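You operate a simulated robot arm through the tools that you are given. There is no shell and no other tool.

You are at the controls of a simulated two-armed robot. One attempt, no reset.

JOB
Hold the orange sensor on the test bench top steady with one hand and press the button of the orange sensor to switch it on with the other.
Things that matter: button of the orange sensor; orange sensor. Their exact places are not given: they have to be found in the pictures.

It is judged by the outcome, as a careful person would: the job done as asked, and still so three seconds after it is handed in. It fails if anything else is knocked over, pushed out of place, dropped, spilled or broken.

ROBOT AND FRAMES
Two 6-joint arms with two-finger grippers on one trunk, on a base that moves. Base frame: it is fixed to the floor where the robot stands at the start and does not move with it; the origin is under the middle of the robot, x ahead of it, y to its left, z up; the surface under the hand at the start is at about z = 86. Lengths are in cm, angles in rad, forces in N, time in s.
The left shoulder is at the start at [3, 17.8, 106.3], the right one opposite. With the tool pointing down near the work surface each hand reaches from about 48 to 82 cm from the robot's upright axis, wherever it stands, measured 20 degrees to its own side. Places, roughly: button of the orange sensor [50, 10, 100]. Payload 2.54 kg a hand.
Tool frame (each hand has its own): the origin (TCP) lies between the finger pads and is the grasp point; the fingertips stand 3 cm ahead of it; z points along the fingers, y is the line along which they close. The gripper opens to 11.6 cm; its body begins 9.5 cm behind the TCP.
Orientation is told as [roll, pitch, yaw] about the base's x, y, z axes, in that order, counted from this pose: with the fingers straight down and closing along the base's y, the tool's x points along the base's -x, its y along +y and its z along -z.

CONTROLS
- The arms move only by the tool jog_arm. It takes "left_moves", "right_moves" or both (then of equal length, played together; a hand with none holds still); each is a list of rows, each a list of 7 numbers: the finger opening in cm, from 0 to 11.6, then the shift along the tool's x, y, z in cm, then the turn, a rotation vector about the tool's x, y, z in rad. In form: [[grip, x, y, z, ax, ay, az], ...]. A call has 1 to 20 rows; each row shifts and turns the commanded pose from where the row before left it, along the tool's axes as they then stand. Rows are played at 5 a second. More than 5 cm and 0.15 rad between two rows, or a gripper value outside its range, and nothing of the call is played. A pose out of reach is approached as far as the arm can. The call stops where the force on the tool passes 40 N (or 10 N more than at its start, if that is more) or the arm is blocked; 0.2 s more then pass. The fingers move at their own pace (about 15.3 cm/s each) and stop on an object; they squeeze with about 34 N. The grip force told is the motor's: it shows also when the fingers shut on nothing. Time passes only in rows, and 0.2 s behind the last, so rows that do not move let the fingers close. It gives the time, the measured TCP pose, the force on the tool (base axes), the opening and the grip force at its end, in the units of the frame above (readings bear some noise), with the torque about the TCP (base axes, N m) and any sound that the robot's microphone picked up.
- Cameras (640 x 400 px; columns grow to the right, rows downward): "scene" is now at [3.88, 1.62, 177.81]; the picture's right is [0.24, -0.97, 0.00], its down [-0.80, -0.20, -0.57] and it looks along [0.56, 0.14, -0.82] (base axes); focal length 262 px, centre (320, 200). "left" rides on the left gripper at [6.9, 1.5, -12.2] in its tool frame; the picture's right is [-0.21, 0.98, 0.00], its down [-0.83, -0.18, -0.53] and it looks along [-0.52, -0.11, 0.85] (tool axes); focal length 251 px, centre (320, 200). "right" rides on the right gripper at [6.9, -1.5, -12.2] in its tool frame; the picture's right is [0.21, 0.98, 0.00], its down [-0.83, 0.18, -0.53] and it looks along [-0.52, 0.11, 0.85] (tool axes); focal length 251 px, centre (320, 200).
- camera(camera): a new picture of that camera. No time passes.
- slide_trunk(by): moves the trunk up (or, below 0, down) by that many cm; the arms and the scene camera ride with it, the base frame stays. It gives what a move gives, with no picture.
- steer(legs): drives the robot by 1 to 6 legs, each [ahead, left, turn to the left] in cm, cm and rad, along the robot's own axes; the way and the turn of a leg run together, so that a leg with both is an arc; at most 150 cm and 3.142 rad a leg. The arms and the cameras ride along, it lands a little off, and it stops where it bumps. It gives what a move gives.
- pan_tilt(pan, tilt): turns the head with the scene camera to pan (to the left, within 2.496 rad either way) and tilt (down, from -0.506 to 1.204), counted from straight ahead of the robot. It gives what a move gives.
- locate(camera, pixels): there is no depth. For up to 12 entries [column, row, z] of the newest picture of that camera ("zoom" is the newest enlarged one), the place [x, y] in the base frame at which the ray of that pixel passes the height z, good to about 0.3 cm. No time passes.
- enlarge(camera, box): a new picture of the part [left, top, right, bottom] of that camera's present view, enlarged. No time passes.
- job_done(): hands the job in; it is judged then, once.

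Unless the task says otherwise, let go and move clear before handing in.

The tools are called after "Call:" by a JSON object that holds its "op" and its "data". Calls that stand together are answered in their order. jog_arm: Moves the arms, as the interface text tells. Its arguments: {"type":"object","properties":{"left_moves":{"type":"array","items":{"type":"array","items":{"type":"number"}}},"right_moves":{"type":"array","items":{"type":"array","items":{"type":"number"}}}},"required":[]} The other tools are called the same way: slide_trunk (by) moves the trunk up or down; steer (legs) drives the base; pan_tilt (pan, tilt) turns the head that bears the scene camera; camera (camera) takes a picture; locate (camera, pixels) gives the place at which the rays of pixels pass given heights; enlarge (camera, box) takes an enlarged picture of a part of a camera's view; job_done () hands the job in.

At the start:

```text
time_s: 0.0
left_tcp_pos: [47.42, 30.75, 129.14]
left_tcp_rot: [-0.001, 0.001, -0.001]
left_ft_force: [0.5, 0.3, 0.8]
left_torque: [0.02, 0.05, -0.01]
left_opening: 11.59
left_gripper_force: 0.1
right_tcp_pos: [54.11, -9.53, 130.62]
right_tcp_rot: [0.0, -0.001, -0.001]
right_ft_force: [-0.1, 0.8, -0.7]
right_torque: [0.0, 0.01, 0.01]
right_opening: 11.61
right_gripper_force: 0.0
trunk travel left (down, up): [-27.5, 26.5]
robot x, y, heading: [-0.14, 0.1, -0.002]
head pan, tilt (commanded): [0.244, 0.962]
```

scene: 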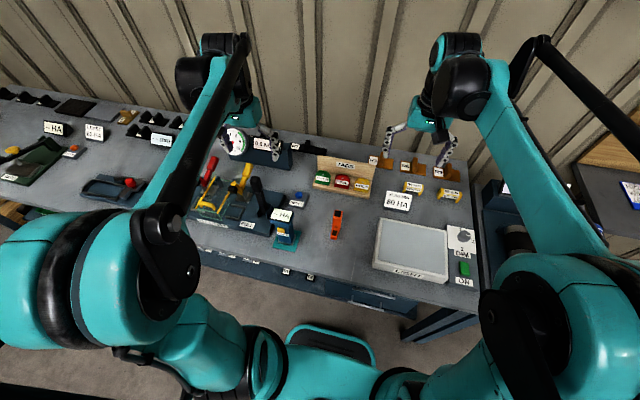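
right: 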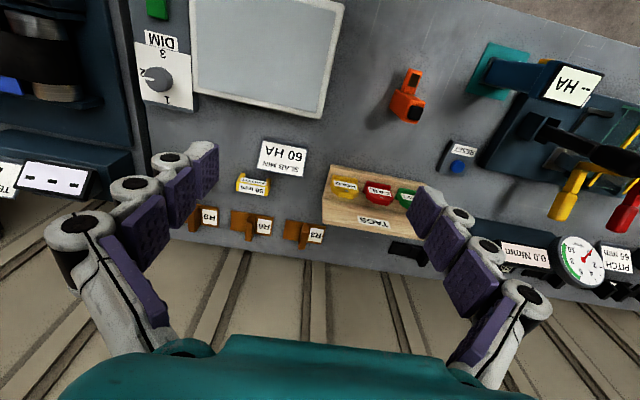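
left: 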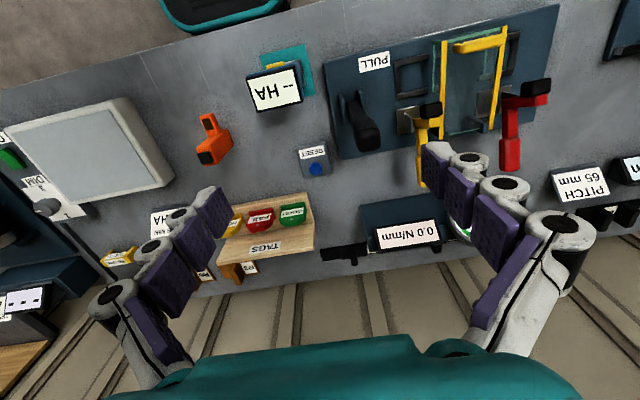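

The orange sensor shows near scene pixel (337,224), right-camera pixel (407,97) and left-camera pixel (214,140). I'll enlarge these views to see its shape and its button.

Call:
{"op": "enlarge", "data": {"camera": "scene", "box": [290, 190, 390, 252]}}

Call:
{"op": "enlarge", "data": {"camera": "right", "box": [350, 40, 480, 150]}}

Call:
{"op": "enlarge", "data": {"camera": "left", "box": [160, 90, 270, 190]}}

Call:
{"op": "locate", "data": {"camera": "scene", "pixels": [[337, 224, 86], [337, 212, 100], [335, 237, 86], [335, 237, 98], [337, 212, 98]]}}

```text
6.40 times, centred on (340, 221) of scene
```

zoom: 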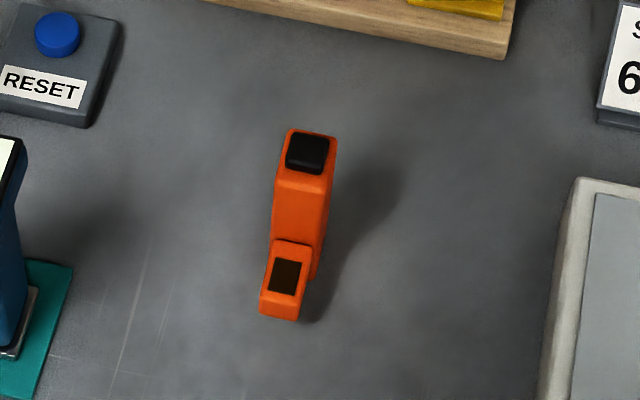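

```text
3.64 times, centred on (415, 95) of right
```

zoom: 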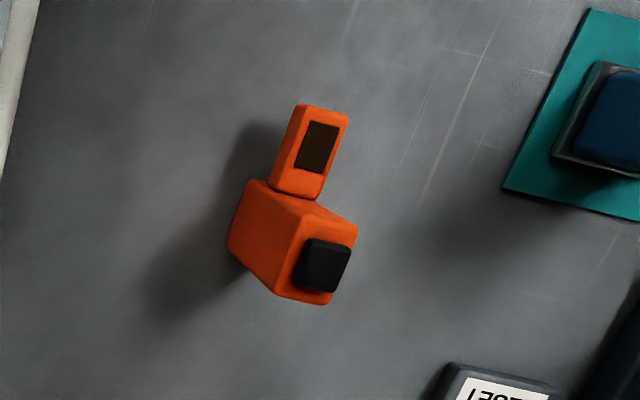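

```text
4.00 times, centred on (215, 140) of left
```

zoom: 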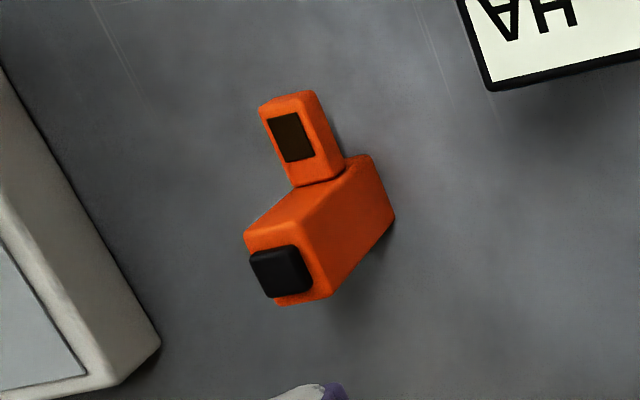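

```text
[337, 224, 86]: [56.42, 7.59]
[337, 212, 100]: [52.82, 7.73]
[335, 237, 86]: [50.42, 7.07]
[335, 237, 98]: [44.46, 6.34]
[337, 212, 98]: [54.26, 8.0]
```

The sensor seems to be an upright orange body with a black button on top (scene zoom (307,152)) and a lower part with a dark window on the robot's side. I'll triangulate the button and the body's base from all three cameras.

Call:
{"op": "locate", "data": {"camera": "scene", "pixels": [[338, 213.5, 94], [338, 213.5, 97], [338, 213.5, 100], [338, 213.5, 103], [334.4, 212, 86], [335, 234, 88], [335, 234, 91], [335, 234, 94], [335, 234, 97], [333, 239, 86]]}}

Call:
{"op": "locate", "data": {"camera": "right", "pixels": [[415.5, 113, 94], [415.5, 113, 97], [415.5, 113, 100], [415.5, 113, 103], [414, 80.5, 88], [414, 80.5, 91], [414, 80.5, 94], [414, 80.5, 97]]}}

Call:
{"op": "locate", "data": {"camera": "left", "pixels": [[205, 157.5, 94], [205, 157.5, 97], [205, 157.5, 100], [205, 157.5, 103], [207.5, 124.5, 88], [207.5, 124.5, 91], [207.5, 124.5, 94], [207.5, 124.5, 97]]}}

```text
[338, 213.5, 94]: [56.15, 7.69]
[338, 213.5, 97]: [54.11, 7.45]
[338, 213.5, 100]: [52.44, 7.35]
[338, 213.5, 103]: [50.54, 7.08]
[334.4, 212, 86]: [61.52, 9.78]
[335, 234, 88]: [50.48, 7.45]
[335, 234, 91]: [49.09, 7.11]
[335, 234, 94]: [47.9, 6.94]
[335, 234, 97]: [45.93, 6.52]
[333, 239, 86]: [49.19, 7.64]
```

```text
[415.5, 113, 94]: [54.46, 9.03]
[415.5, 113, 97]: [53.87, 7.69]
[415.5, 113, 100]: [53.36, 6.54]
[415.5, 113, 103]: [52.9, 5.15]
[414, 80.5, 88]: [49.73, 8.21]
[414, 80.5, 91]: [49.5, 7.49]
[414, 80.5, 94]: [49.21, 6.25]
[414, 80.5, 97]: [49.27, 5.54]
```

```text
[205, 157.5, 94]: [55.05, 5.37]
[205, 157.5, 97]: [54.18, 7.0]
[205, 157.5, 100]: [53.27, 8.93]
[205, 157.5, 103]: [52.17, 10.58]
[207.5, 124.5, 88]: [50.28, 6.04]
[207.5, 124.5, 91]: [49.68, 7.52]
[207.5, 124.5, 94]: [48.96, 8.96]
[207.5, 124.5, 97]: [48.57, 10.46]
```

Triangulated, the black button top sits at about [54.0, 7.4, 97.2] and the dark window at about [49.3, 7.4, 91], so the sensor's long axis lies roughly along x. I want to back off and shift left for better two-handed reach, so first I'll check the floor around the base.

Call:
{"op": "pan_tilt", "data": {"pan": 1.6, "tilt": 1.0}}

Call:
{"op": "camera", "data": {"camera": "scene"}}

Call:
{"op": "pan_tilt", "data": {"pan": 2.49, "tilt": 0.9}}

Call:
{"op": "camera", "data": {"camera": "scene"}}

Call:
{"op": "pan_tilt", "data": {"pan": -2.49, "tilt": 0.9}}

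Call:
{"op": "camera", "data": {"camera": "scene"}}

Call:
{"op": "pan_tilt", "data": {"pan": 0.1, "tilt": 0.96}}

Call:
{"op": "camera", "data": {"camera": "scene"}}

```text
time_s: 1.5
left_tcp_pos: [47.47, 30.82, 129.09]
left_tcp_rot: [0.001, 0.0, 0.0]
left_ft_force: [-0.5, 0.9, 0.3]
left_torque: [0.05, -0.02, -0.03]
left_opening: 11.6
left_gripper_force: 0.1
right_tcp_pos: [54.07, -9.55, 130.53]
right_tcp_rot: [-0.001, 0.0, 0.001]
right_ft_force: [1.3, 0.4, 0.0]
right_torque: [0.03, -0.01, 0.0]
right_opening: 11.63
right_gripper_force: 0.2
trunk travel left (down, up): [-27.5, 26.5]
robot x, y, heading: [0.02, -0.11, 0.002]
head pan, tilt (commanded): [1.6, 1.0]
```

```text
taken
```

scene: 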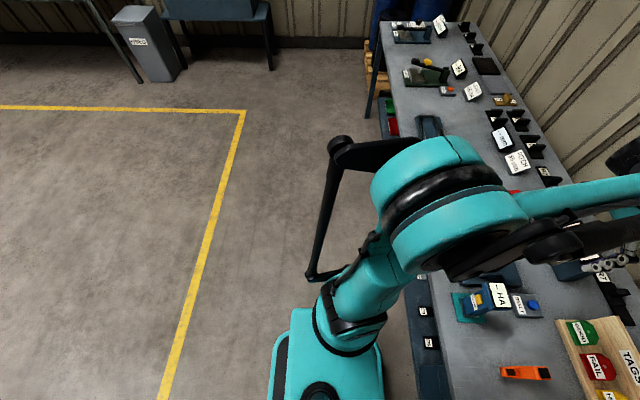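

```text
time_s: 2.7
left_tcp_pos: [47.49, 30.84, 129.09]
left_tcp_rot: [-0.002, -0.002, -0.001]
left_ft_force: [-0.4, 1.3, 0.3]
left_torque: [0.02, -0.02, 0.0]
left_opening: 11.6
left_gripper_force: 0.0
right_tcp_pos: [54.11, -9.57, 130.65]
right_tcp_rot: [0.001, 0.0, -0.002]
right_ft_force: [-0.4, 0.2, 0.3]
right_torque: [0.01, 0.01, 0.03]
right_opening: 11.59
right_gripper_force: 0.0
trunk travel left (down, up): [-27.5, 26.5]
robot x, y, heading: [-0.13, 0.29, 0.005]
head pan, tilt (commanded): [2.491, 0.901]
```

```text
taken
```

scene: 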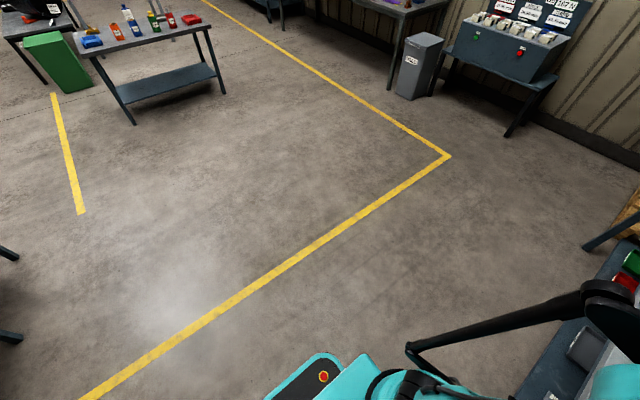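

```text
time_s: 6.6
left_tcp_pos: [47.48, 30.78, 129.12]
left_tcp_rot: [0.001, 0.001, -0.001]
left_ft_force: [0.0, 0.9, 0.0]
left_torque: [-0.01, 0.03, 0.02]
left_opening: 11.61
left_gripper_force: 0.0
right_tcp_pos: [54.06, -9.43, 130.58]
right_tcp_rot: [-0.001, -0.001, 0.001]
right_ft_force: [0.6, -0.6, 0.2]
right_torque: [-0.01, 0.0, -0.03]
right_opening: 11.58
right_gripper_force: 0.0
trunk travel left (down, up): [-27.5, 26.5]
robot x, y, heading: [-0.31, -0.07, -0.0]
head pan, tilt (commanded): [-2.491, 0.901]
```

```text
taken
```

scene: 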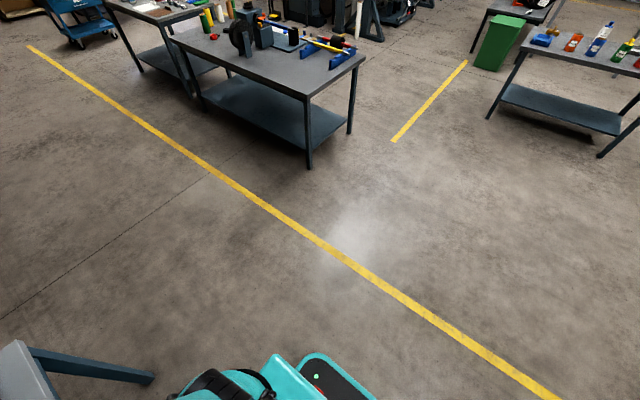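

```text
time_s: 8.9
left_tcp_pos: [47.55, 30.8, 129.15]
left_tcp_rot: [0.0, -0.002, 0.0]
left_ft_force: [-0.1, 0.5, -0.6]
left_torque: [-0.01, 0.02, 0.0]
left_opening: 11.59
left_gripper_force: 0.0
right_tcp_pos: [54.13, -9.53, 130.63]
right_tcp_rot: [0.0, 0.0, 0.0]
right_ft_force: [-0.6, -0.1, -0.4]
right_torque: [-0.01, 0.04, 0.03]
right_opening: 11.59
right_gripper_force: 0.1
trunk travel left (down, up): [-27.5, 26.5]
robot x, y, heading: [0.08, 0.13, -0.003]
head pan, tilt (commanded): [0.099, 0.96]
```

```text
taken
```

scene: 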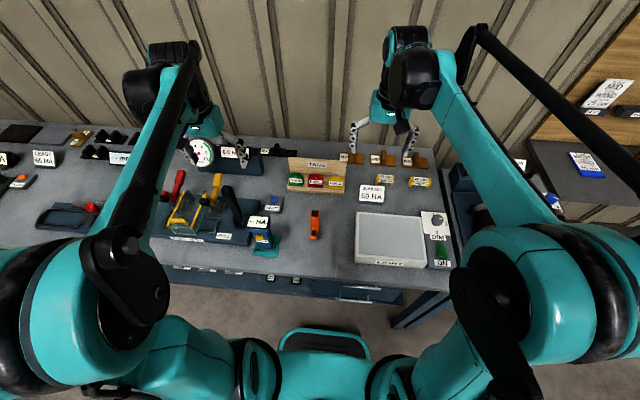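

The floor behind and to the left of the base is clear, with only painted lines. I'll back off 12 cm and shift 7 cm left so the sensor sits in front of the robot within both arms' reach.

Call:
{"op": "steer", "data": {"legs": [[-12, 7, 0]]}}

Call:
{"op": "camera", "data": {"camera": "scene"}}

Call:
{"op": "camera", "data": {"camera": "right"}}

Call:
{"op": "camera", "data": {"camera": "left"}}

```text
time_s: 10.3
left_tcp_pos: [35.4, 37.81, 129.26]
left_tcp_rot: [0.0, 0.0, 0.003]
left_ft_force: [-0.2, 0.0, -0.6]
left_torque: [-0.03, -0.03, -0.01]
left_opening: 11.61
left_gripper_force: 0.0
right_tcp_pos: [42.19, -2.62, 130.66]
right_tcp_rot: [0.002, 0.0, 0.002]
right_ft_force: [-0.5, -0.9, 0.2]
right_torque: [-0.03, -0.02, 0.02]
right_opening: 11.6
right_gripper_force: 0.1
trunk travel left (down, up): [-27.5, 26.5]
robot x, y, heading: [-12.05, 6.74, 0.004]
head pan, tilt (commanded): [0.099, 0.96]
```

```text
taken
```

scene: 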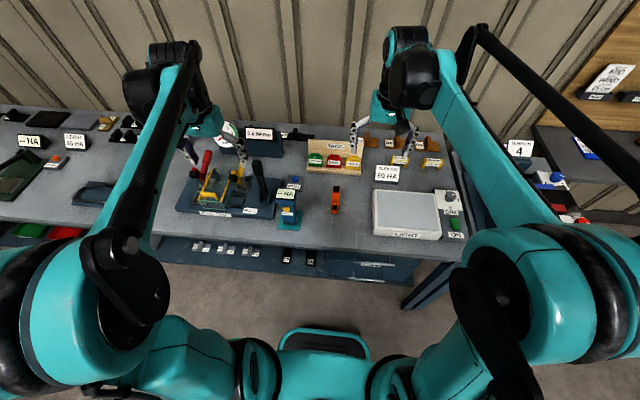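

```text
taken
```

right: 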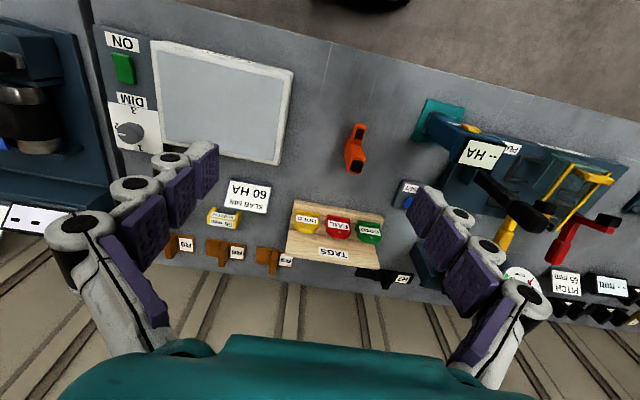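

```text
taken
```

left: 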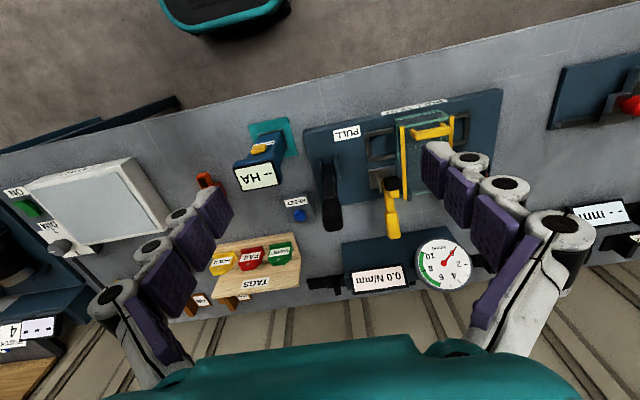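

The sensor is now near scene (336,200), and the "-- HA" stand to its left is at about (288,215). I'll enlarge and measure the neighbours so the holding hand keeps clear of them.

Call:
{"op": "enlarge", "data": {"camera": "scene", "box": [260, 160, 400, 248]}}

Call:
{"op": "locate", "data": {"camera": "scene", "pixels": [[300, 230, 86], [278, 230, 86], [296, 188, 96], [275, 197, 96], [294, 197, 96], [375, 232, 88], [375, 195, 88], [320, 247, 86]]}}

Call:
{"op": "enlarge", "data": {"camera": "right", "box": [290, 80, 490, 205]}}

```text
4.55 times, centred on (330, 204) of scene
```

zoom: 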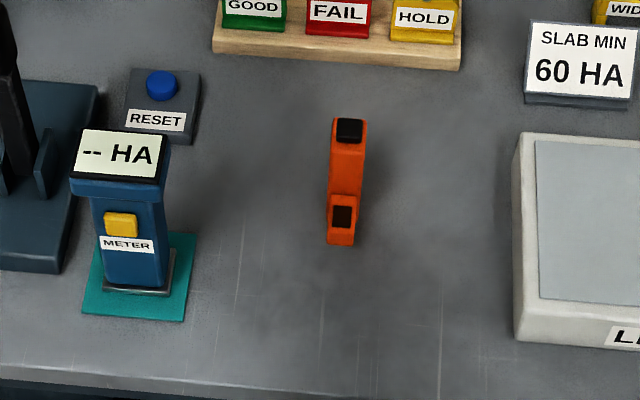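

```text
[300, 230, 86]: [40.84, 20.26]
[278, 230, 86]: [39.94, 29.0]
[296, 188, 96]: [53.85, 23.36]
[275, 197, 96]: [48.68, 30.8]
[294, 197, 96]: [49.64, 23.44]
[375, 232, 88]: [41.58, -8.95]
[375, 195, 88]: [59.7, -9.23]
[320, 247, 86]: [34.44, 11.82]
```

```text
3.20 times, centred on (390, 142) of right
```

zoom: 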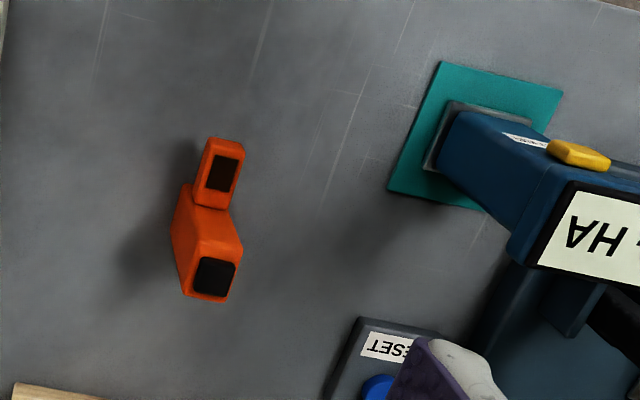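

The surroundings are roomy: the METER stand begins at y≈20 and the light pad at y≈-9, while the sensor is at y≈7.4. I'll move the right hand aside and bring the left hand over, still high, before tilting it.

Call:
{"op": "jog_arm", "data": {"left_moves": [[8, -1.0, -4.3, 0.9, 0, 0, 0], [8, -1.0, -4.3, 0.9, 0, 0, 0], [8, -1.0, -4.3, 0.9, 0, 0, 0], [8, -1.0, -4.3, 0.9, 0, 0, 0], [8, -1.0, -4.3, 0.9, 0, 0, 0], [8, -1.0, -4.3, 0.9, 0, 0, 0], [8, -1.0, -4.3, 0.9, 0, 0, 0]], "right_moves": [[4, -1, -4.0, 0, 0, 0, 0], [0, -1, -4.0, 0, 0, 0, 0], [0, -1, -4.0, 0, 0, 0, 0], [0, -1, -3.0, 0, 0, 0, 0], [0, -1, -2.0, 0, 0, 0, 0], [0, -1, -2.0, 0, 0, 0, 0], [0, -1, -1.0, 0, 0, 0, 0]]}}

Call:
{"op": "camera", "data": {"camera": "left"}}

Call:
{"op": "camera", "data": {"camera": "scene"}}

```text
time_s: 11.9
left_tcp_pos: [42.77, 7.4, 122.78]
left_tcp_rot: [0.003, 0.001, 0.002]
left_ft_force: [-0.9, 0.6, -0.4]
left_torque: [0.01, 0.04, 0.01]
left_opening: 8.0
left_gripper_force: 0.1
right_tcp_pos: [49.18, -22.68, 130.37]
right_tcp_rot: [0.0, 0.0, 0.001]
right_ft_force: [-0.6, 0.1, -0.5]
right_torque: [0.02, 0.0, 0.01]
right_opening: 0.02
right_gripper_force: 28.3
trunk travel left (down, up): [-27.5, 26.5]
robot x, y, heading: [-11.85, 7.08, 0.001]
head pan, tilt (commanded): [0.099, 0.96]
```

```text
taken
```

left: 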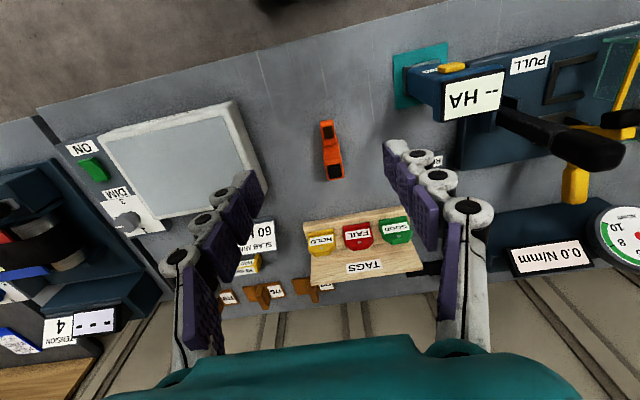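

```text
taken
```

scene: 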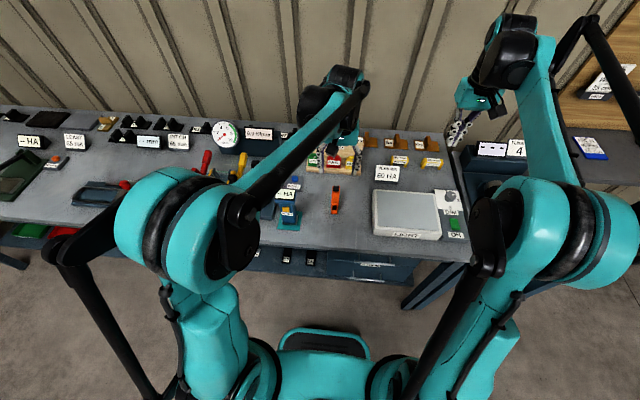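

The left hand is now at y=7.4 above the sensor's front, and the right hand is closed and clear on the right. I'll tilt the left hand so its fingers point forward and down (a turn about tool y).

Call:
{"op": "jog_arm", "data": {"left_moves": [[8, 0, 0, 0, 0, -0.13, 0], [8, 0, 0, 0, 0, -0.13, 0], [8, 0, 0, 0, 0, -0.13, 0], [8, 0, 0, 0, 0, -0.13, 0], [8, 0, 0, 0, 0, -0.13, 0], [8, 0, 0, 0, 0, -0.13, 0], [8, 0, 0, 0, 0, 0, 0]]}}

Call:
{"op": "camera", "data": {"camera": "left"}}

Call:
{"op": "camera", "data": {"camera": "scene"}}

```text
time_s: 13.5
left_tcp_pos: [42.54, 7.59, 122.85]
left_tcp_rot: [0.0, -0.781, 0.002]
left_ft_force: [0.3, -0.1, -0.6]
left_torque: [0.02, 0.0, -0.01]
left_opening: 8.0
left_gripper_force: 0.0
right_tcp_pos: [49.15, -22.54, 130.53]
right_tcp_rot: [0.0, 0.001, 0.002]
right_ft_force: [0.0, -0.5, -0.6]
right_torque: [0.01, 0.0, -0.03]
right_opening: 0.0
right_gripper_force: 28.6
trunk travel left (down, up): [-27.5, 26.5]
robot x, y, heading: [-12.0, 6.8, 0.003]
head pan, tilt (commanded): [0.099, 0.96]
```

```text
taken
```

left: 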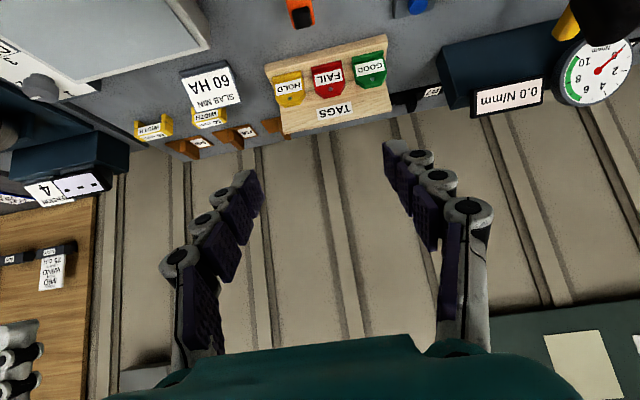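

```text
taken
```

scene: 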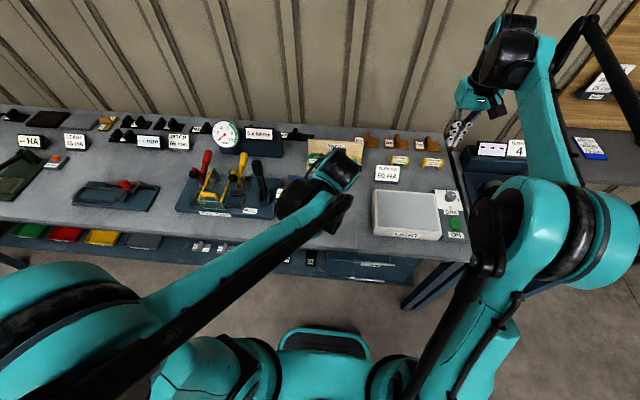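

The tilt is at -0.78 as wanted, and the left camera now looks nearly level. I'll lower the tilted hand to a standoff in front of the sensor at about [40, 7.4, 104] and look again.

Call:
{"op": "jog_arm", "data": {"left_moves": [[8, 3.76, -0.05, 2.9, 0, 0, 0], [8, 3.76, -0.05, 2.9, 0, 0, 0], [8, 3.76, -0.05, 2.9, 0, 0, 0], [8, 3.76, -0.05, 2.9, 0, 0, 0], [8, 0, 0, 0, 0, 0, 0]]}}

Call:
{"op": "camera", "data": {"camera": "left"}}

Call:
{"op": "camera", "data": {"camera": "scene"}}

```text
time_s: 14.7
left_tcp_pos: [40.0, 7.55, 104.06]
left_tcp_rot: [0.0, -0.781, 0.001]
left_ft_force: [-0.2, 0.2, 0.9]
left_torque: [-0.02, -0.03, -0.04]
left_opening: 8.01
left_gripper_force: 0.0
right_tcp_pos: [49.07, -22.55, 130.6]
right_tcp_rot: [0.0, 0.0, 0.002]
right_ft_force: [-0.1, -0.2, -0.5]
right_torque: [0.0, -0.02, 0.02]
right_opening: 0.02
right_gripper_force: 28.5
trunk travel left (down, up): [-27.5, 26.5]
robot x, y, heading: [-11.95, 7.3, 0.001]
head pan, tilt (commanded): [0.099, 0.96]
```

```text
taken
```

left: 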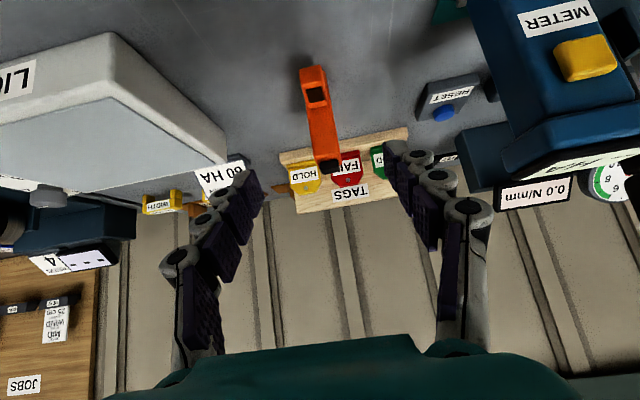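

```text
taken
```

scene: 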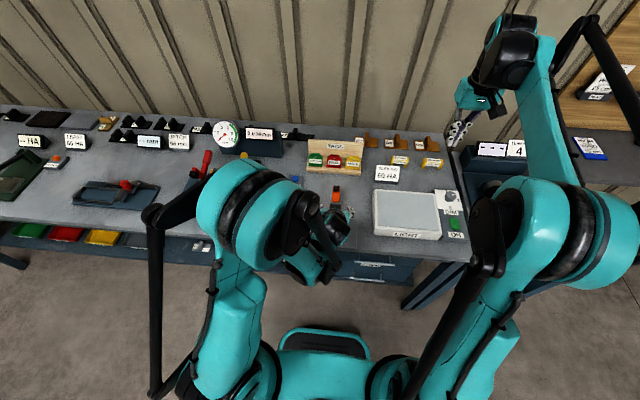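

The sensor fills the middle of the left view at about (320,120), and the fingers straddle its line. I'll zoom in to study its shape and yaw.

Call:
{"op": "enlarge", "data": {"camera": "left", "box": [260, 50, 390, 190]}}

Call:
{"op": "enlarge", "data": {"camera": "scene", "box": [300, 170, 370, 220]}}

```text
2.86 times, centred on (325, 120) of left
```

zoom: 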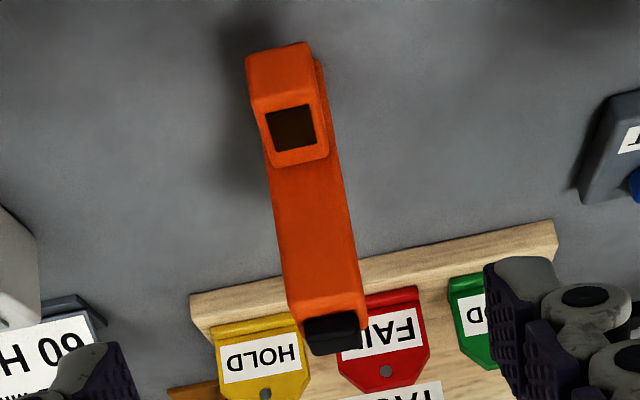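

```text
8.00 times, centred on (335, 195) of scene
```

zoom: 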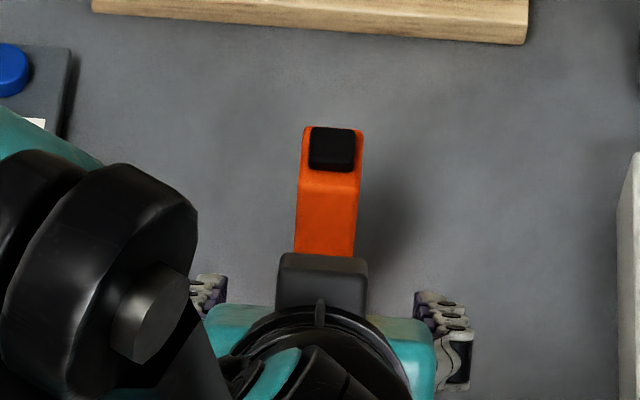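

I'll pin down the sensor's centreline from the scene zoom (body top edges at (302,135) and (363,135), button centre at (332,150), front edge of the top face at about (330,190)) and from the left zoom.

Call:
{"op": "locate", "data": {"camera": "zoom", "pixels": [[332, 150, 97.2], [303, 130, 96.5], [362, 132, 96.5], [299, 188, 96.5], [359, 192, 96.5], [332, 130, 97.2], [332, 170, 97.2], [310, 150, 97.2], [355, 150, 97.2]]}}

Call:
{"op": "camera", "data": {"camera": "left"}}

Call:
{"op": "locate", "data": {"camera": "left", "pixels": [[301.5, 71, 86], [320.5, 66, 86], [299, 83, 86], [312, 95, 90], [312, 95, 92], [305, 107, 91], [323, 104, 91], [328, 165, 96], [328, 165, 97]]}}

```text
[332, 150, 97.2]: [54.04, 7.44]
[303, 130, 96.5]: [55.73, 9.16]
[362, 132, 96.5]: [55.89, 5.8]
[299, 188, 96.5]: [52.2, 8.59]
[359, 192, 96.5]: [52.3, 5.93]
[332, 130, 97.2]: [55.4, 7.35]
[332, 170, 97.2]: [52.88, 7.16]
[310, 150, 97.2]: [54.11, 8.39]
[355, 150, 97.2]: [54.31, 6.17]
```

```text
taken
```

left: 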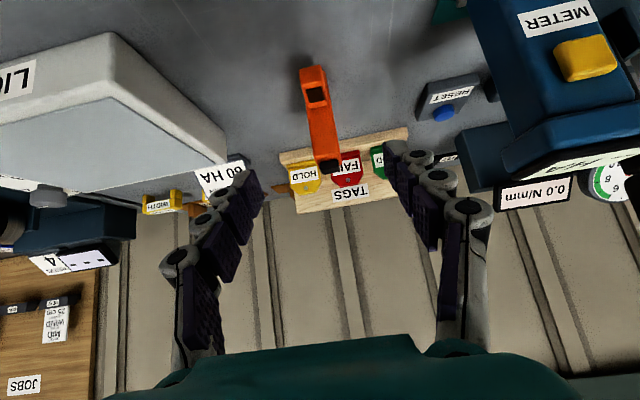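

```text
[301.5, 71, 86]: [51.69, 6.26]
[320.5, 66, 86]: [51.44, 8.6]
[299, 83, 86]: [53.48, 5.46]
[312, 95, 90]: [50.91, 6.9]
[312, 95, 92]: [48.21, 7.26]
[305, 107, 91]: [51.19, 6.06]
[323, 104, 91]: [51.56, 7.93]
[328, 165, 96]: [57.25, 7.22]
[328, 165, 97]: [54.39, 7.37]
```

The body spans x≈52.2–55.8 and y≈5.9–9.0, its top is about z 96.5, and the button is at about [54.0, 7.4, 97.2]. I'll slide the open left hand along its tool axis so the fingers straddle the body at about [53.2, 7.45, 92].

Call:
{"op": "jog_arm", "data": {"left_moves": [[8, -0.22, -0.03, 3.6, 0, 0, 0], [8, -0.22, -0.03, 3.6, 0, 0, 0], [8, -0.22, -0.03, 3.6, 0, 0, 0], [8, -0.22, -0.03, 3.6, 0, 0, 0], [8, 0, 0, 1.7, 0, 0, 0], [8, 0, 0, 0, 0, 0, 0]]}}

Call:
{"op": "camera", "data": {"camera": "left"}}

Call:
{"op": "enlarge", "data": {"camera": "scene", "box": [290, 160, 390, 222]}}

```text
time_s: 16.1
left_tcp_pos: [52.18, 7.12, 93.46]
left_tcp_rot: [0.002, -0.78, 0.002]
left_ft_force: [0.5, -0.6, 0.2]
left_torque: [0.01, -0.02, -0.02]
left_opening: 8.01
left_gripper_force: 0.1
left hand out of reach, approached as far as the arm can: row 2
right_tcp_pos: [49.23, -22.58, 130.5]
right_tcp_rot: [0.001, 0.0, 0.003]
right_ft_force: [0.7, 0.2, 0.2]
right_torque: [0.02, 0.0, -0.01]
right_opening: 0.02
right_gripper_force: 28.9
trunk travel left (down, up): [-27.5, 26.5]
robot x, y, heading: [-11.57, 7.28, 0.0]
head pan, tilt (commanded): [0.099, 0.96]
```

```text
taken
```

left: 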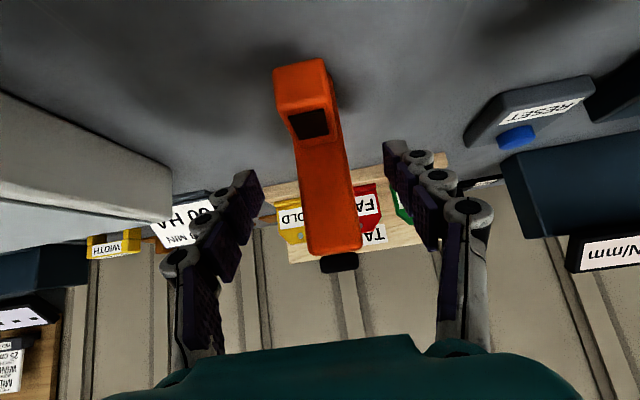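

```text
6.40 times, centred on (340, 191) of scene
```

zoom: 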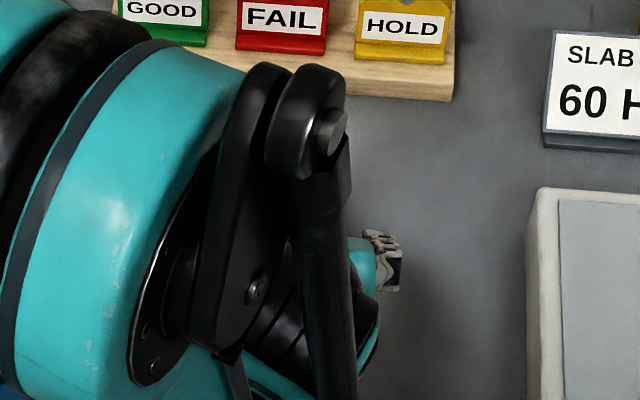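

The left fingers now straddle the body at about [52.2, 7.1, 93.5], with orange visible between the fingers in the left view. The left arm hides the scene view, so I'll look with the right camera to see where that arm's links are relative to the pressing space.

Call:
{"op": "camera", "data": {"camera": "right"}}

Call:
{"op": "camera", "data": {"camera": "scene"}}

```text
taken
```

right: 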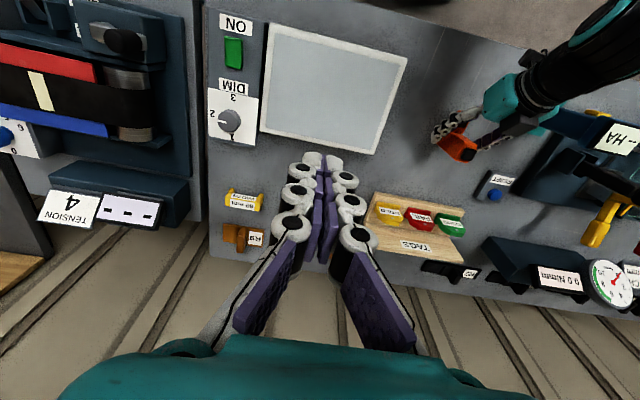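

```text
taken
```

scene: 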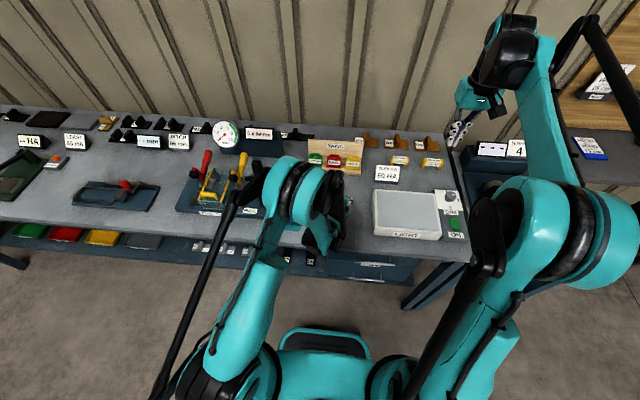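

The right view shows the left gripper around the sensor at (460,145), with the forearm coming in from the robot's side and the space above the button free. I'll advance 1.4 cm and close the left fingers in steps, watching for one-sided contact.

Call:
{"op": "jog_arm", "data": {"left_moves": [[8, 0, 0, 1.4, 0, 0, 0], [6, 0, 0, 0, 0, 0, 0], [5, 0, 0, 0, 0, 0, 0], [4.2, 0, 0, 0, 0, 0, 0], [4.2, 0, 0, 0, 0, 0, 0]]}}

Call:
{"op": "camera", "data": {"camera": "left"}}

Call:
{"op": "enlarge", "data": {"camera": "right", "box": [390, 70, 560, 200]}}

```text
time_s: 17.3
left_tcp_pos: [53.12, 7.25, 92.44]
left_tcp_rot: [0.0, -0.779, 0.002]
left_ft_force: [-0.9, 0.1, 0.0]
left_torque: [0.01, 0.02, 0.0]
left_opening: 4.19
left_gripper_force: 0.0
right_tcp_pos: [49.2, -22.58, 130.55]
right_tcp_rot: [0.001, 0.001, 0.002]
right_ft_force: [0.2, -0.5, 0.1]
right_torque: [0.01, -0.01, 0.0]
right_opening: 0.02
right_gripper_force: 28.7
trunk travel left (down, up): [-27.5, 26.5]
robot x, y, heading: [-11.85, 6.52, 0.0]
head pan, tilt (commanded): [0.099, 0.96]
```

```text
taken
```

left: 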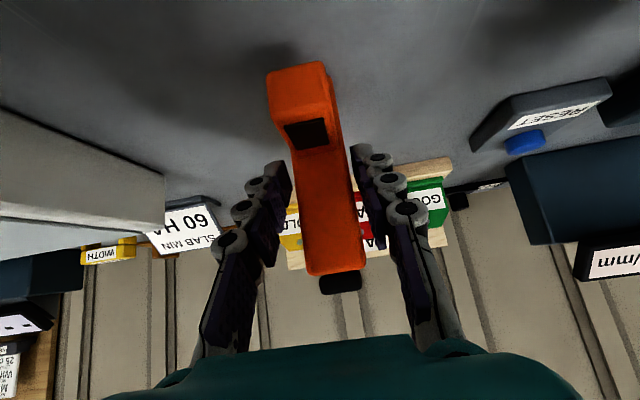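

```text
3.08 times, centred on (475, 135) of right
```

zoom: 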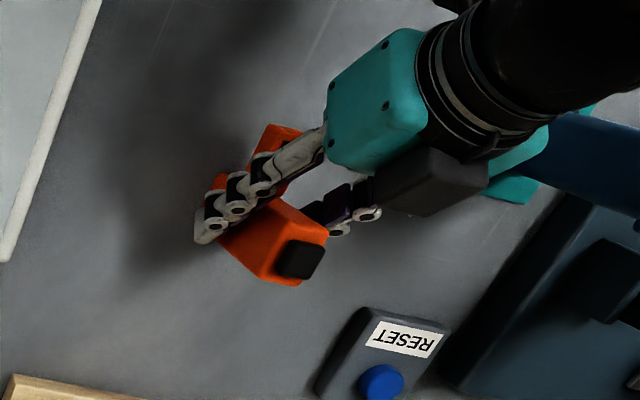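

The sensor sits centred between the fingers, with gaps of about 5 px on each side near (291,180) and (350,155). I'll close the rest of the way to grip it.

Call:
{"op": "jog_arm", "data": {"left_moves": [[3.7, 0, 0, 0, 0, 0, 0], [3.4, 0, 0, 0, 0, 0, 0], [3.1, 0, 0, 0, 0, 0, 0], [2.8, 0, 0, 0, 0, 0, 0], [2.5, 0, 0, 0, 0, 0, 0], [2.0, 0, 0, 0, 0, 0, 0]]}}

Call:
{"op": "camera", "data": {"camera": "left"}}

Call:
{"op": "enlarge", "data": {"camera": "right", "box": [390, 70, 560, 200]}}

```text
time_s: 18.7
left_tcp_pos: [53.16, 7.3, 92.58]
left_tcp_rot: [-0.001, -0.78, 0.001]
left_ft_force: [0.7, 0.1, 1.3]
left_torque: [0.1, -0.02, -0.03]
left_opening: 2.93
left_gripper_force: 34.0
right_tcp_pos: [49.14, -22.45, 130.5]
right_tcp_rot: [-0.001, -0.001, 0.003]
right_ft_force: [0.7, -0.3, 0.2]
right_torque: [0.03, -0.02, 0.01]
right_opening: 0.02
right_gripper_force: 29.0
trunk travel left (down, up): [-27.5, 26.5]
robot x, y, heading: [-11.93, 6.61, 0.005]
head pan, tilt (commanded): [0.099, 0.96]
```

```text
taken
```

left: 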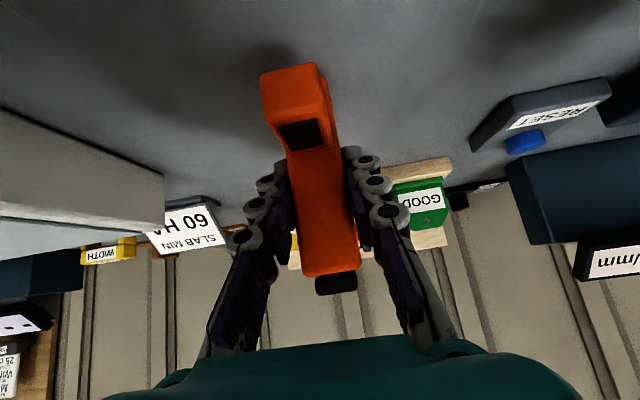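

```text
3.08 times, centred on (475, 135) of right
```

zoom: 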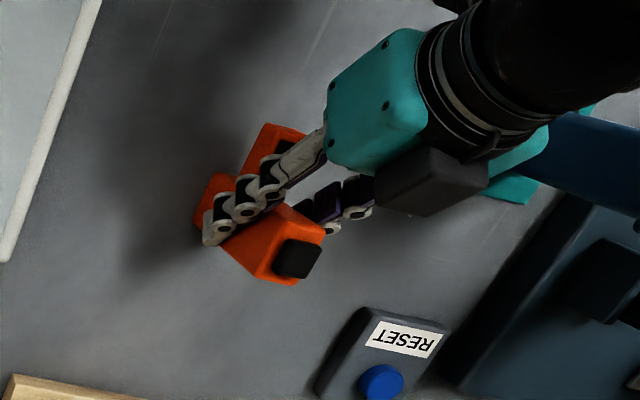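

The grip is firm: opening 2.93 cm and 34 N. Next I'll roll the right hand about 0.5 rad (fingers pointing down-left, body to the right) and bring it toward the button at a safe height.

Call:
{"op": "jog_arm", "data": {"right_moves": [[0, 0, 0, 0, -0.125, 0, 0], [0, 0, 0, 0, -0.125, 0, 0], [0, 0, 0, 0, -0.125, 0, 0], [0, 0, 0, 0, -0.125, 0, 0], [0, -0.8, 1.84, 3.76, 0, 0, 0], [0, -0.8, 1.84, 3.76, 0, 0, 0], [0, -0.8, 1.84, 3.76, 0, 0, 0], [0, -0.8, 1.84, 3.76, 0, 0, 0], [0, 0, 0, 0, 0, 0, 0]]}}

Call:
{"op": "camera", "data": {"camera": "right"}}

Call:
{"op": "camera", "data": {"camera": "scene"}}

```text
time_s: 20.7
left_tcp_pos: [53.17, 7.26, 92.55]
left_tcp_rot: [0.0, -0.781, 0.002]
left_ft_force: [-0.5, 0.1, 1.4]
left_torque: [0.02, 0.02, 0.03]
left_opening: 2.92
left_gripper_force: 34.2
right_tcp_pos: [52.25, -8.84, 120.79]
right_tcp_rot: [0.503, -0.001, 0.002]
right_ft_force: [0.9, 0.2, 0.2]
right_torque: [-0.03, -0.01, 0.02]
right_opening: 0.01
right_gripper_force: 28.6
trunk travel left (down, up): [-27.5, 26.5]
robot x, y, heading: [-11.65, 6.67, 0.0]
head pan, tilt (commanded): [0.099, 0.96]
```

```text
taken
```

right: 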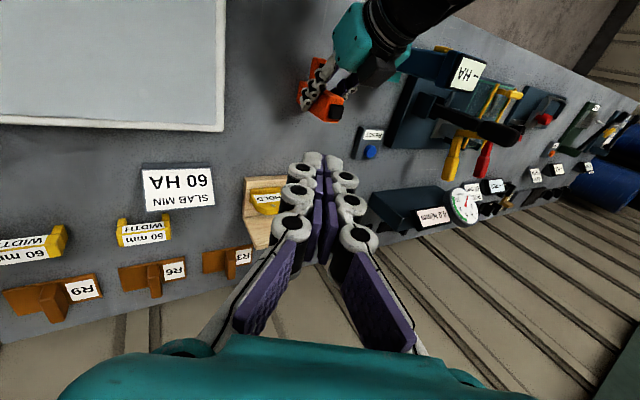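

```text
taken
```

scene: 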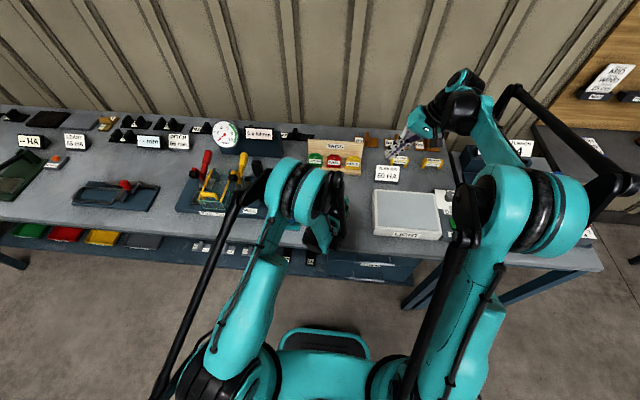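

Both arms have plenty of separation: the left elbow is at scene (300,190) and the right one at (520,210). I'll zoom in on the button with the right camera (around (336,110)) to refine its position.

Call:
{"op": "enlarge", "data": {"camera": "right", "box": [280, 60, 400, 140]}}

```text
5.00 times, centred on (340, 100) of right
```

zoom: 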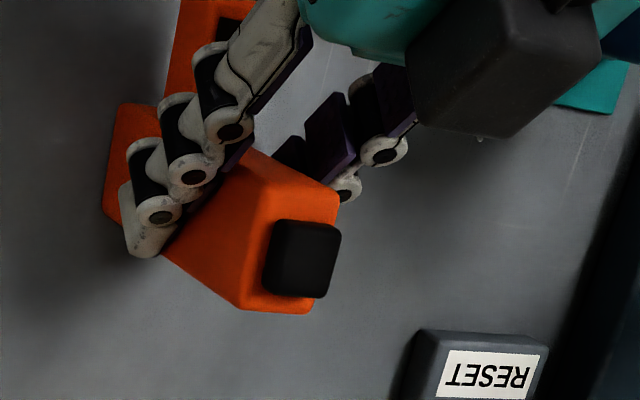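

The button's top face is centred at about zoom (306,260). I'll locate it at the likely heights.

Call:
{"op": "locate", "data": {"camera": "zoom", "pixels": [[306, 260, 96.5], [306, 260, 97], [306, 260, 97.5], [306, 260, 98], [275, 222, 97.2], [341, 230, 97.2], [322, 297, 97.2], [265, 292, 97.2], [340, 195, 96.5], [308, 313, 96.5], [240, 308, 96.5]]}}

```text
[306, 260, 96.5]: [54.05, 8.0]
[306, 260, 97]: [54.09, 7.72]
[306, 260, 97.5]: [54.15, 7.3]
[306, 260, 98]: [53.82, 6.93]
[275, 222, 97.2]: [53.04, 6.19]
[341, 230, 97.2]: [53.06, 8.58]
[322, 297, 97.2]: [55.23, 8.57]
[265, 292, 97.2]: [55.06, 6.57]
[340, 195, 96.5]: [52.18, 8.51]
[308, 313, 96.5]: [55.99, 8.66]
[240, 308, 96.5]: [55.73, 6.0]
```

The button centre is confirmed at about [54.05, 7.4, 97.3]. Before descending I'll check where the dark housing on top of the left gripper (zoom (505,60)) lies, to be sure the right hand clears it.

Call:
{"op": "locate", "data": {"camera": "zoom", "pixels": [[510, 135, 98], [510, 135, 101], [510, 135, 104], [420, 115, 98], [420, 115, 101], [600, 50, 101], [600, 50, 104], [470, 5, 101], [470, 5, 104]]}}

Call:
{"op": "enlarge", "data": {"camera": "right", "box": [280, 0, 480, 125]}}

```text
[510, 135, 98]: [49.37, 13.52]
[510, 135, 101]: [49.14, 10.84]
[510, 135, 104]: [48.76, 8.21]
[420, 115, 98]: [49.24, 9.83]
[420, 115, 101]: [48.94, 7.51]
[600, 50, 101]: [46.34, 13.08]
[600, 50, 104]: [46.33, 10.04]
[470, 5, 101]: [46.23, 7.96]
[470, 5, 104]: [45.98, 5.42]
```

```text
3.20 times, centred on (380, 62) of right
```

zoom: 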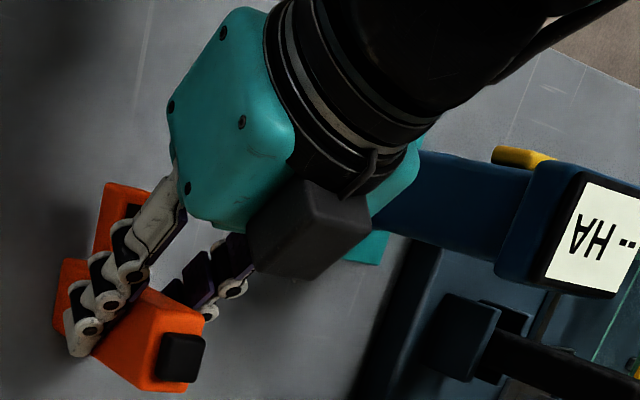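

The left gripper's housing sits at roughly x≤49, z≤106, and with the right hand tilted its body stays to the right and above, so there's clearance. I'll bring the right fingertips to just above the button, at TCP about [54.2, 4, 111].

Call:
{"op": "jog_arm", "data": {"right_moves": [[0, -0.49, 1.63, 3.69, 0, 0, 0], [0, -0.49, 1.63, 3.69, 0, 0, 0], [0, -0.49, 1.63, 3.69, 0, 0, 0], [0, -0.49, 1.63, 3.69, 0, 0, 0], [0, 0, 0, 0, 0, 0, 0]]}}

Call:
{"op": "camera", "data": {"camera": "right"}}

Call:
{"op": "camera", "data": {"camera": "scene"}}

Call:
{"op": "camera", "data": {"camera": "left"}}

```text
time_s: 21.9
left_tcp_pos: [53.15, 7.15, 92.41]
left_tcp_rot: [0.001, -0.779, 0.001]
left_ft_force: [-0.4, 0.4, 1.2]
left_torque: [0.03, -0.01, 0.01]
left_opening: 2.94
left_gripper_force: 33.5
right_tcp_pos: [54.29, 4.08, 111.06]
right_tcp_rot: [0.501, 0.001, 0.0]
right_ft_force: [0.2, -0.5, -1.2]
right_torque: [0.01, 0.05, -0.01]
right_opening: 0.0
right_gripper_force: 28.5
trunk travel left (down, up): [-27.5, 26.5]
robot x, y, heading: [-12.22, 6.34, 0.001]
head pan, tilt (commanded): [0.099, 0.96]
```

```text
taken
```

right: 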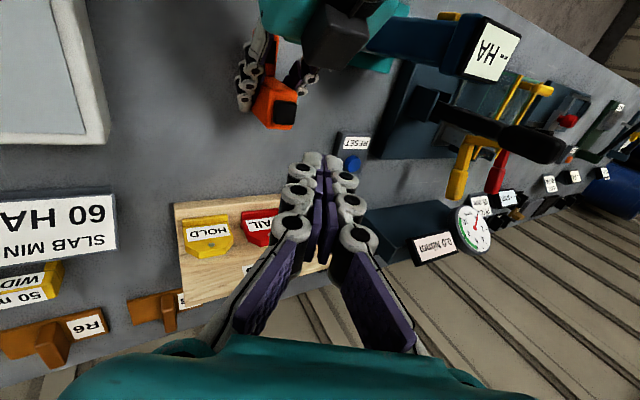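

```text
taken
```

scene: 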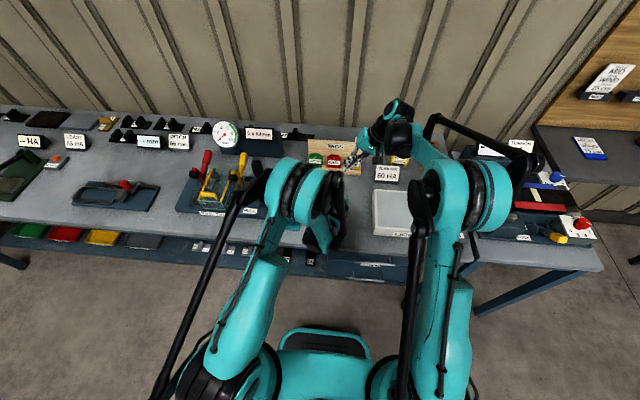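

```text
taken
```

left: 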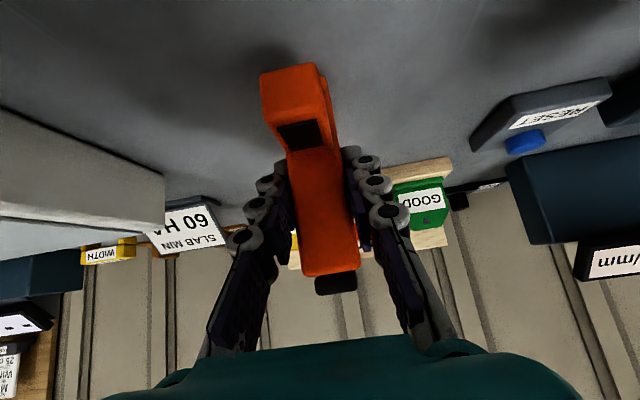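

The fingertips (right view (318,155)) are above and beyond the button at (285,112), and everything is clear. I'll go down to about 3–4 cm above the button and check alignment.

Call:
{"op": "locate", "data": {"camera": "right", "pixels": [[285, 111, 97.2], [318, 155, 108.4], [318, 155, 107.7]]}}

Call:
{"op": "jog_arm", "data": {"right_moves": [[0, 0.05, -0.63, 3.65, 0, 0, 0], [0, 0.05, -0.63, 3.65, 0, 0, 0], [0, 0, 0, 0, 0, 0, 0]]}}

Call:
{"op": "camera", "data": {"camera": "right"}}

Call:
{"op": "enlarge", "data": {"camera": "right", "box": [240, 80, 400, 180]}}

Call:
{"op": "enlarge", "data": {"camera": "scene", "box": [280, 120, 420, 208]}}

```text
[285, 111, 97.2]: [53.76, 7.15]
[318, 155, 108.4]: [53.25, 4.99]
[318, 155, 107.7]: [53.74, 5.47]
```

```text
time_s: 22.7
left_tcp_pos: [53.23, 7.26, 92.39]
left_tcp_rot: [0.0, -0.78, 0.002]
left_ft_force: [-0.8, 0.3, 1.9]
left_torque: [0.07, -0.06, 0.0]
left_opening: 2.93
left_gripper_force: 33.8
right_tcp_pos: [54.1, 6.44, 104.07]
right_tcp_rot: [0.499, 0.001, 0.001]
right_ft_force: [0.5, -0.1, 0.0]
right_torque: [0.04, 0.03, -0.01]
right_opening: 0.02
right_gripper_force: 28.6
trunk travel left (down, up): [-27.5, 26.5]
robot x, y, heading: [-12.04, 6.93, 0.004]
head pan, tilt (commanded): [0.099, 0.96]
```

```text
taken
```

right: 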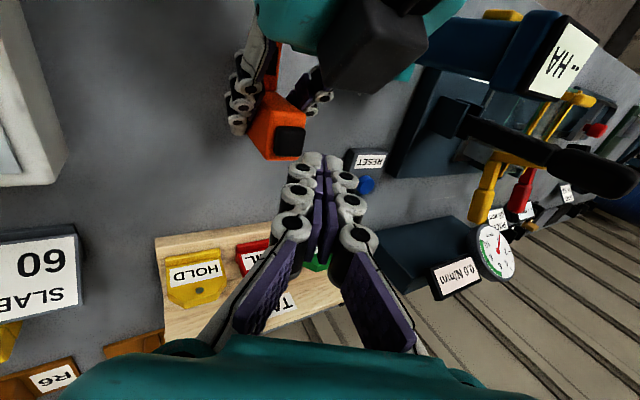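

```text
4.00 times, centred on (320, 130) of right
```

zoom: 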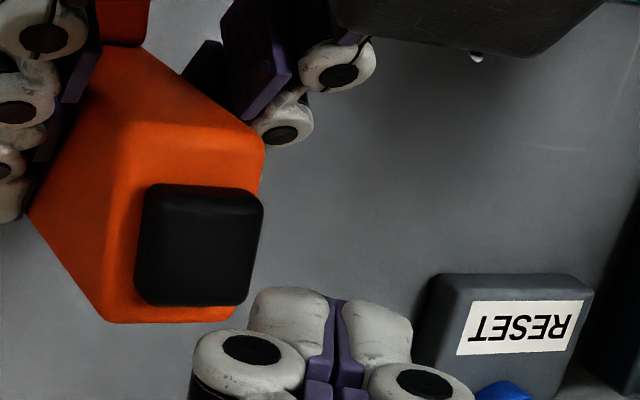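

```text
4.55 times, centred on (350, 164) of scene
```

zoom: 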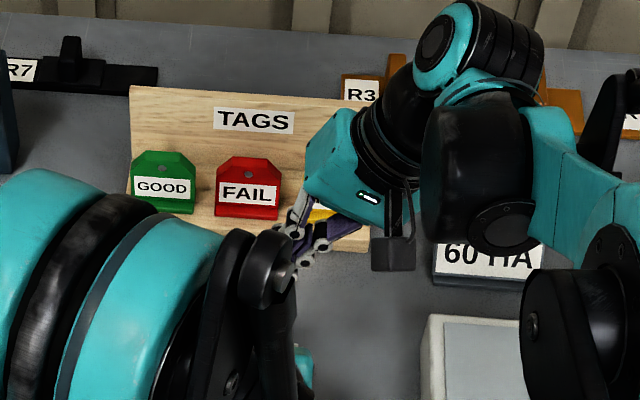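

The button is at right zoom (200,245), i.e. about pixel (290,141), and the fingertips are at about (320,152). I'll confirm its location from this close view before the final descent.

Call:
{"op": "locate", "data": {"camera": "right", "pixels": [[290, 141, 97], [290, 141, 97.4], [290, 141, 97.8], [276.5, 127, 97.3], [305, 130, 97.3], [300, 155, 97.3], [275, 153, 97.3]]}}

```text
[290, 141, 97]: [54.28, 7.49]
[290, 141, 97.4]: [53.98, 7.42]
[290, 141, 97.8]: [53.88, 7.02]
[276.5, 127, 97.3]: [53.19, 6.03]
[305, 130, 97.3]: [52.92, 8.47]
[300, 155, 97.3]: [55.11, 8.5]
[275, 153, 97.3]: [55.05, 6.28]
```

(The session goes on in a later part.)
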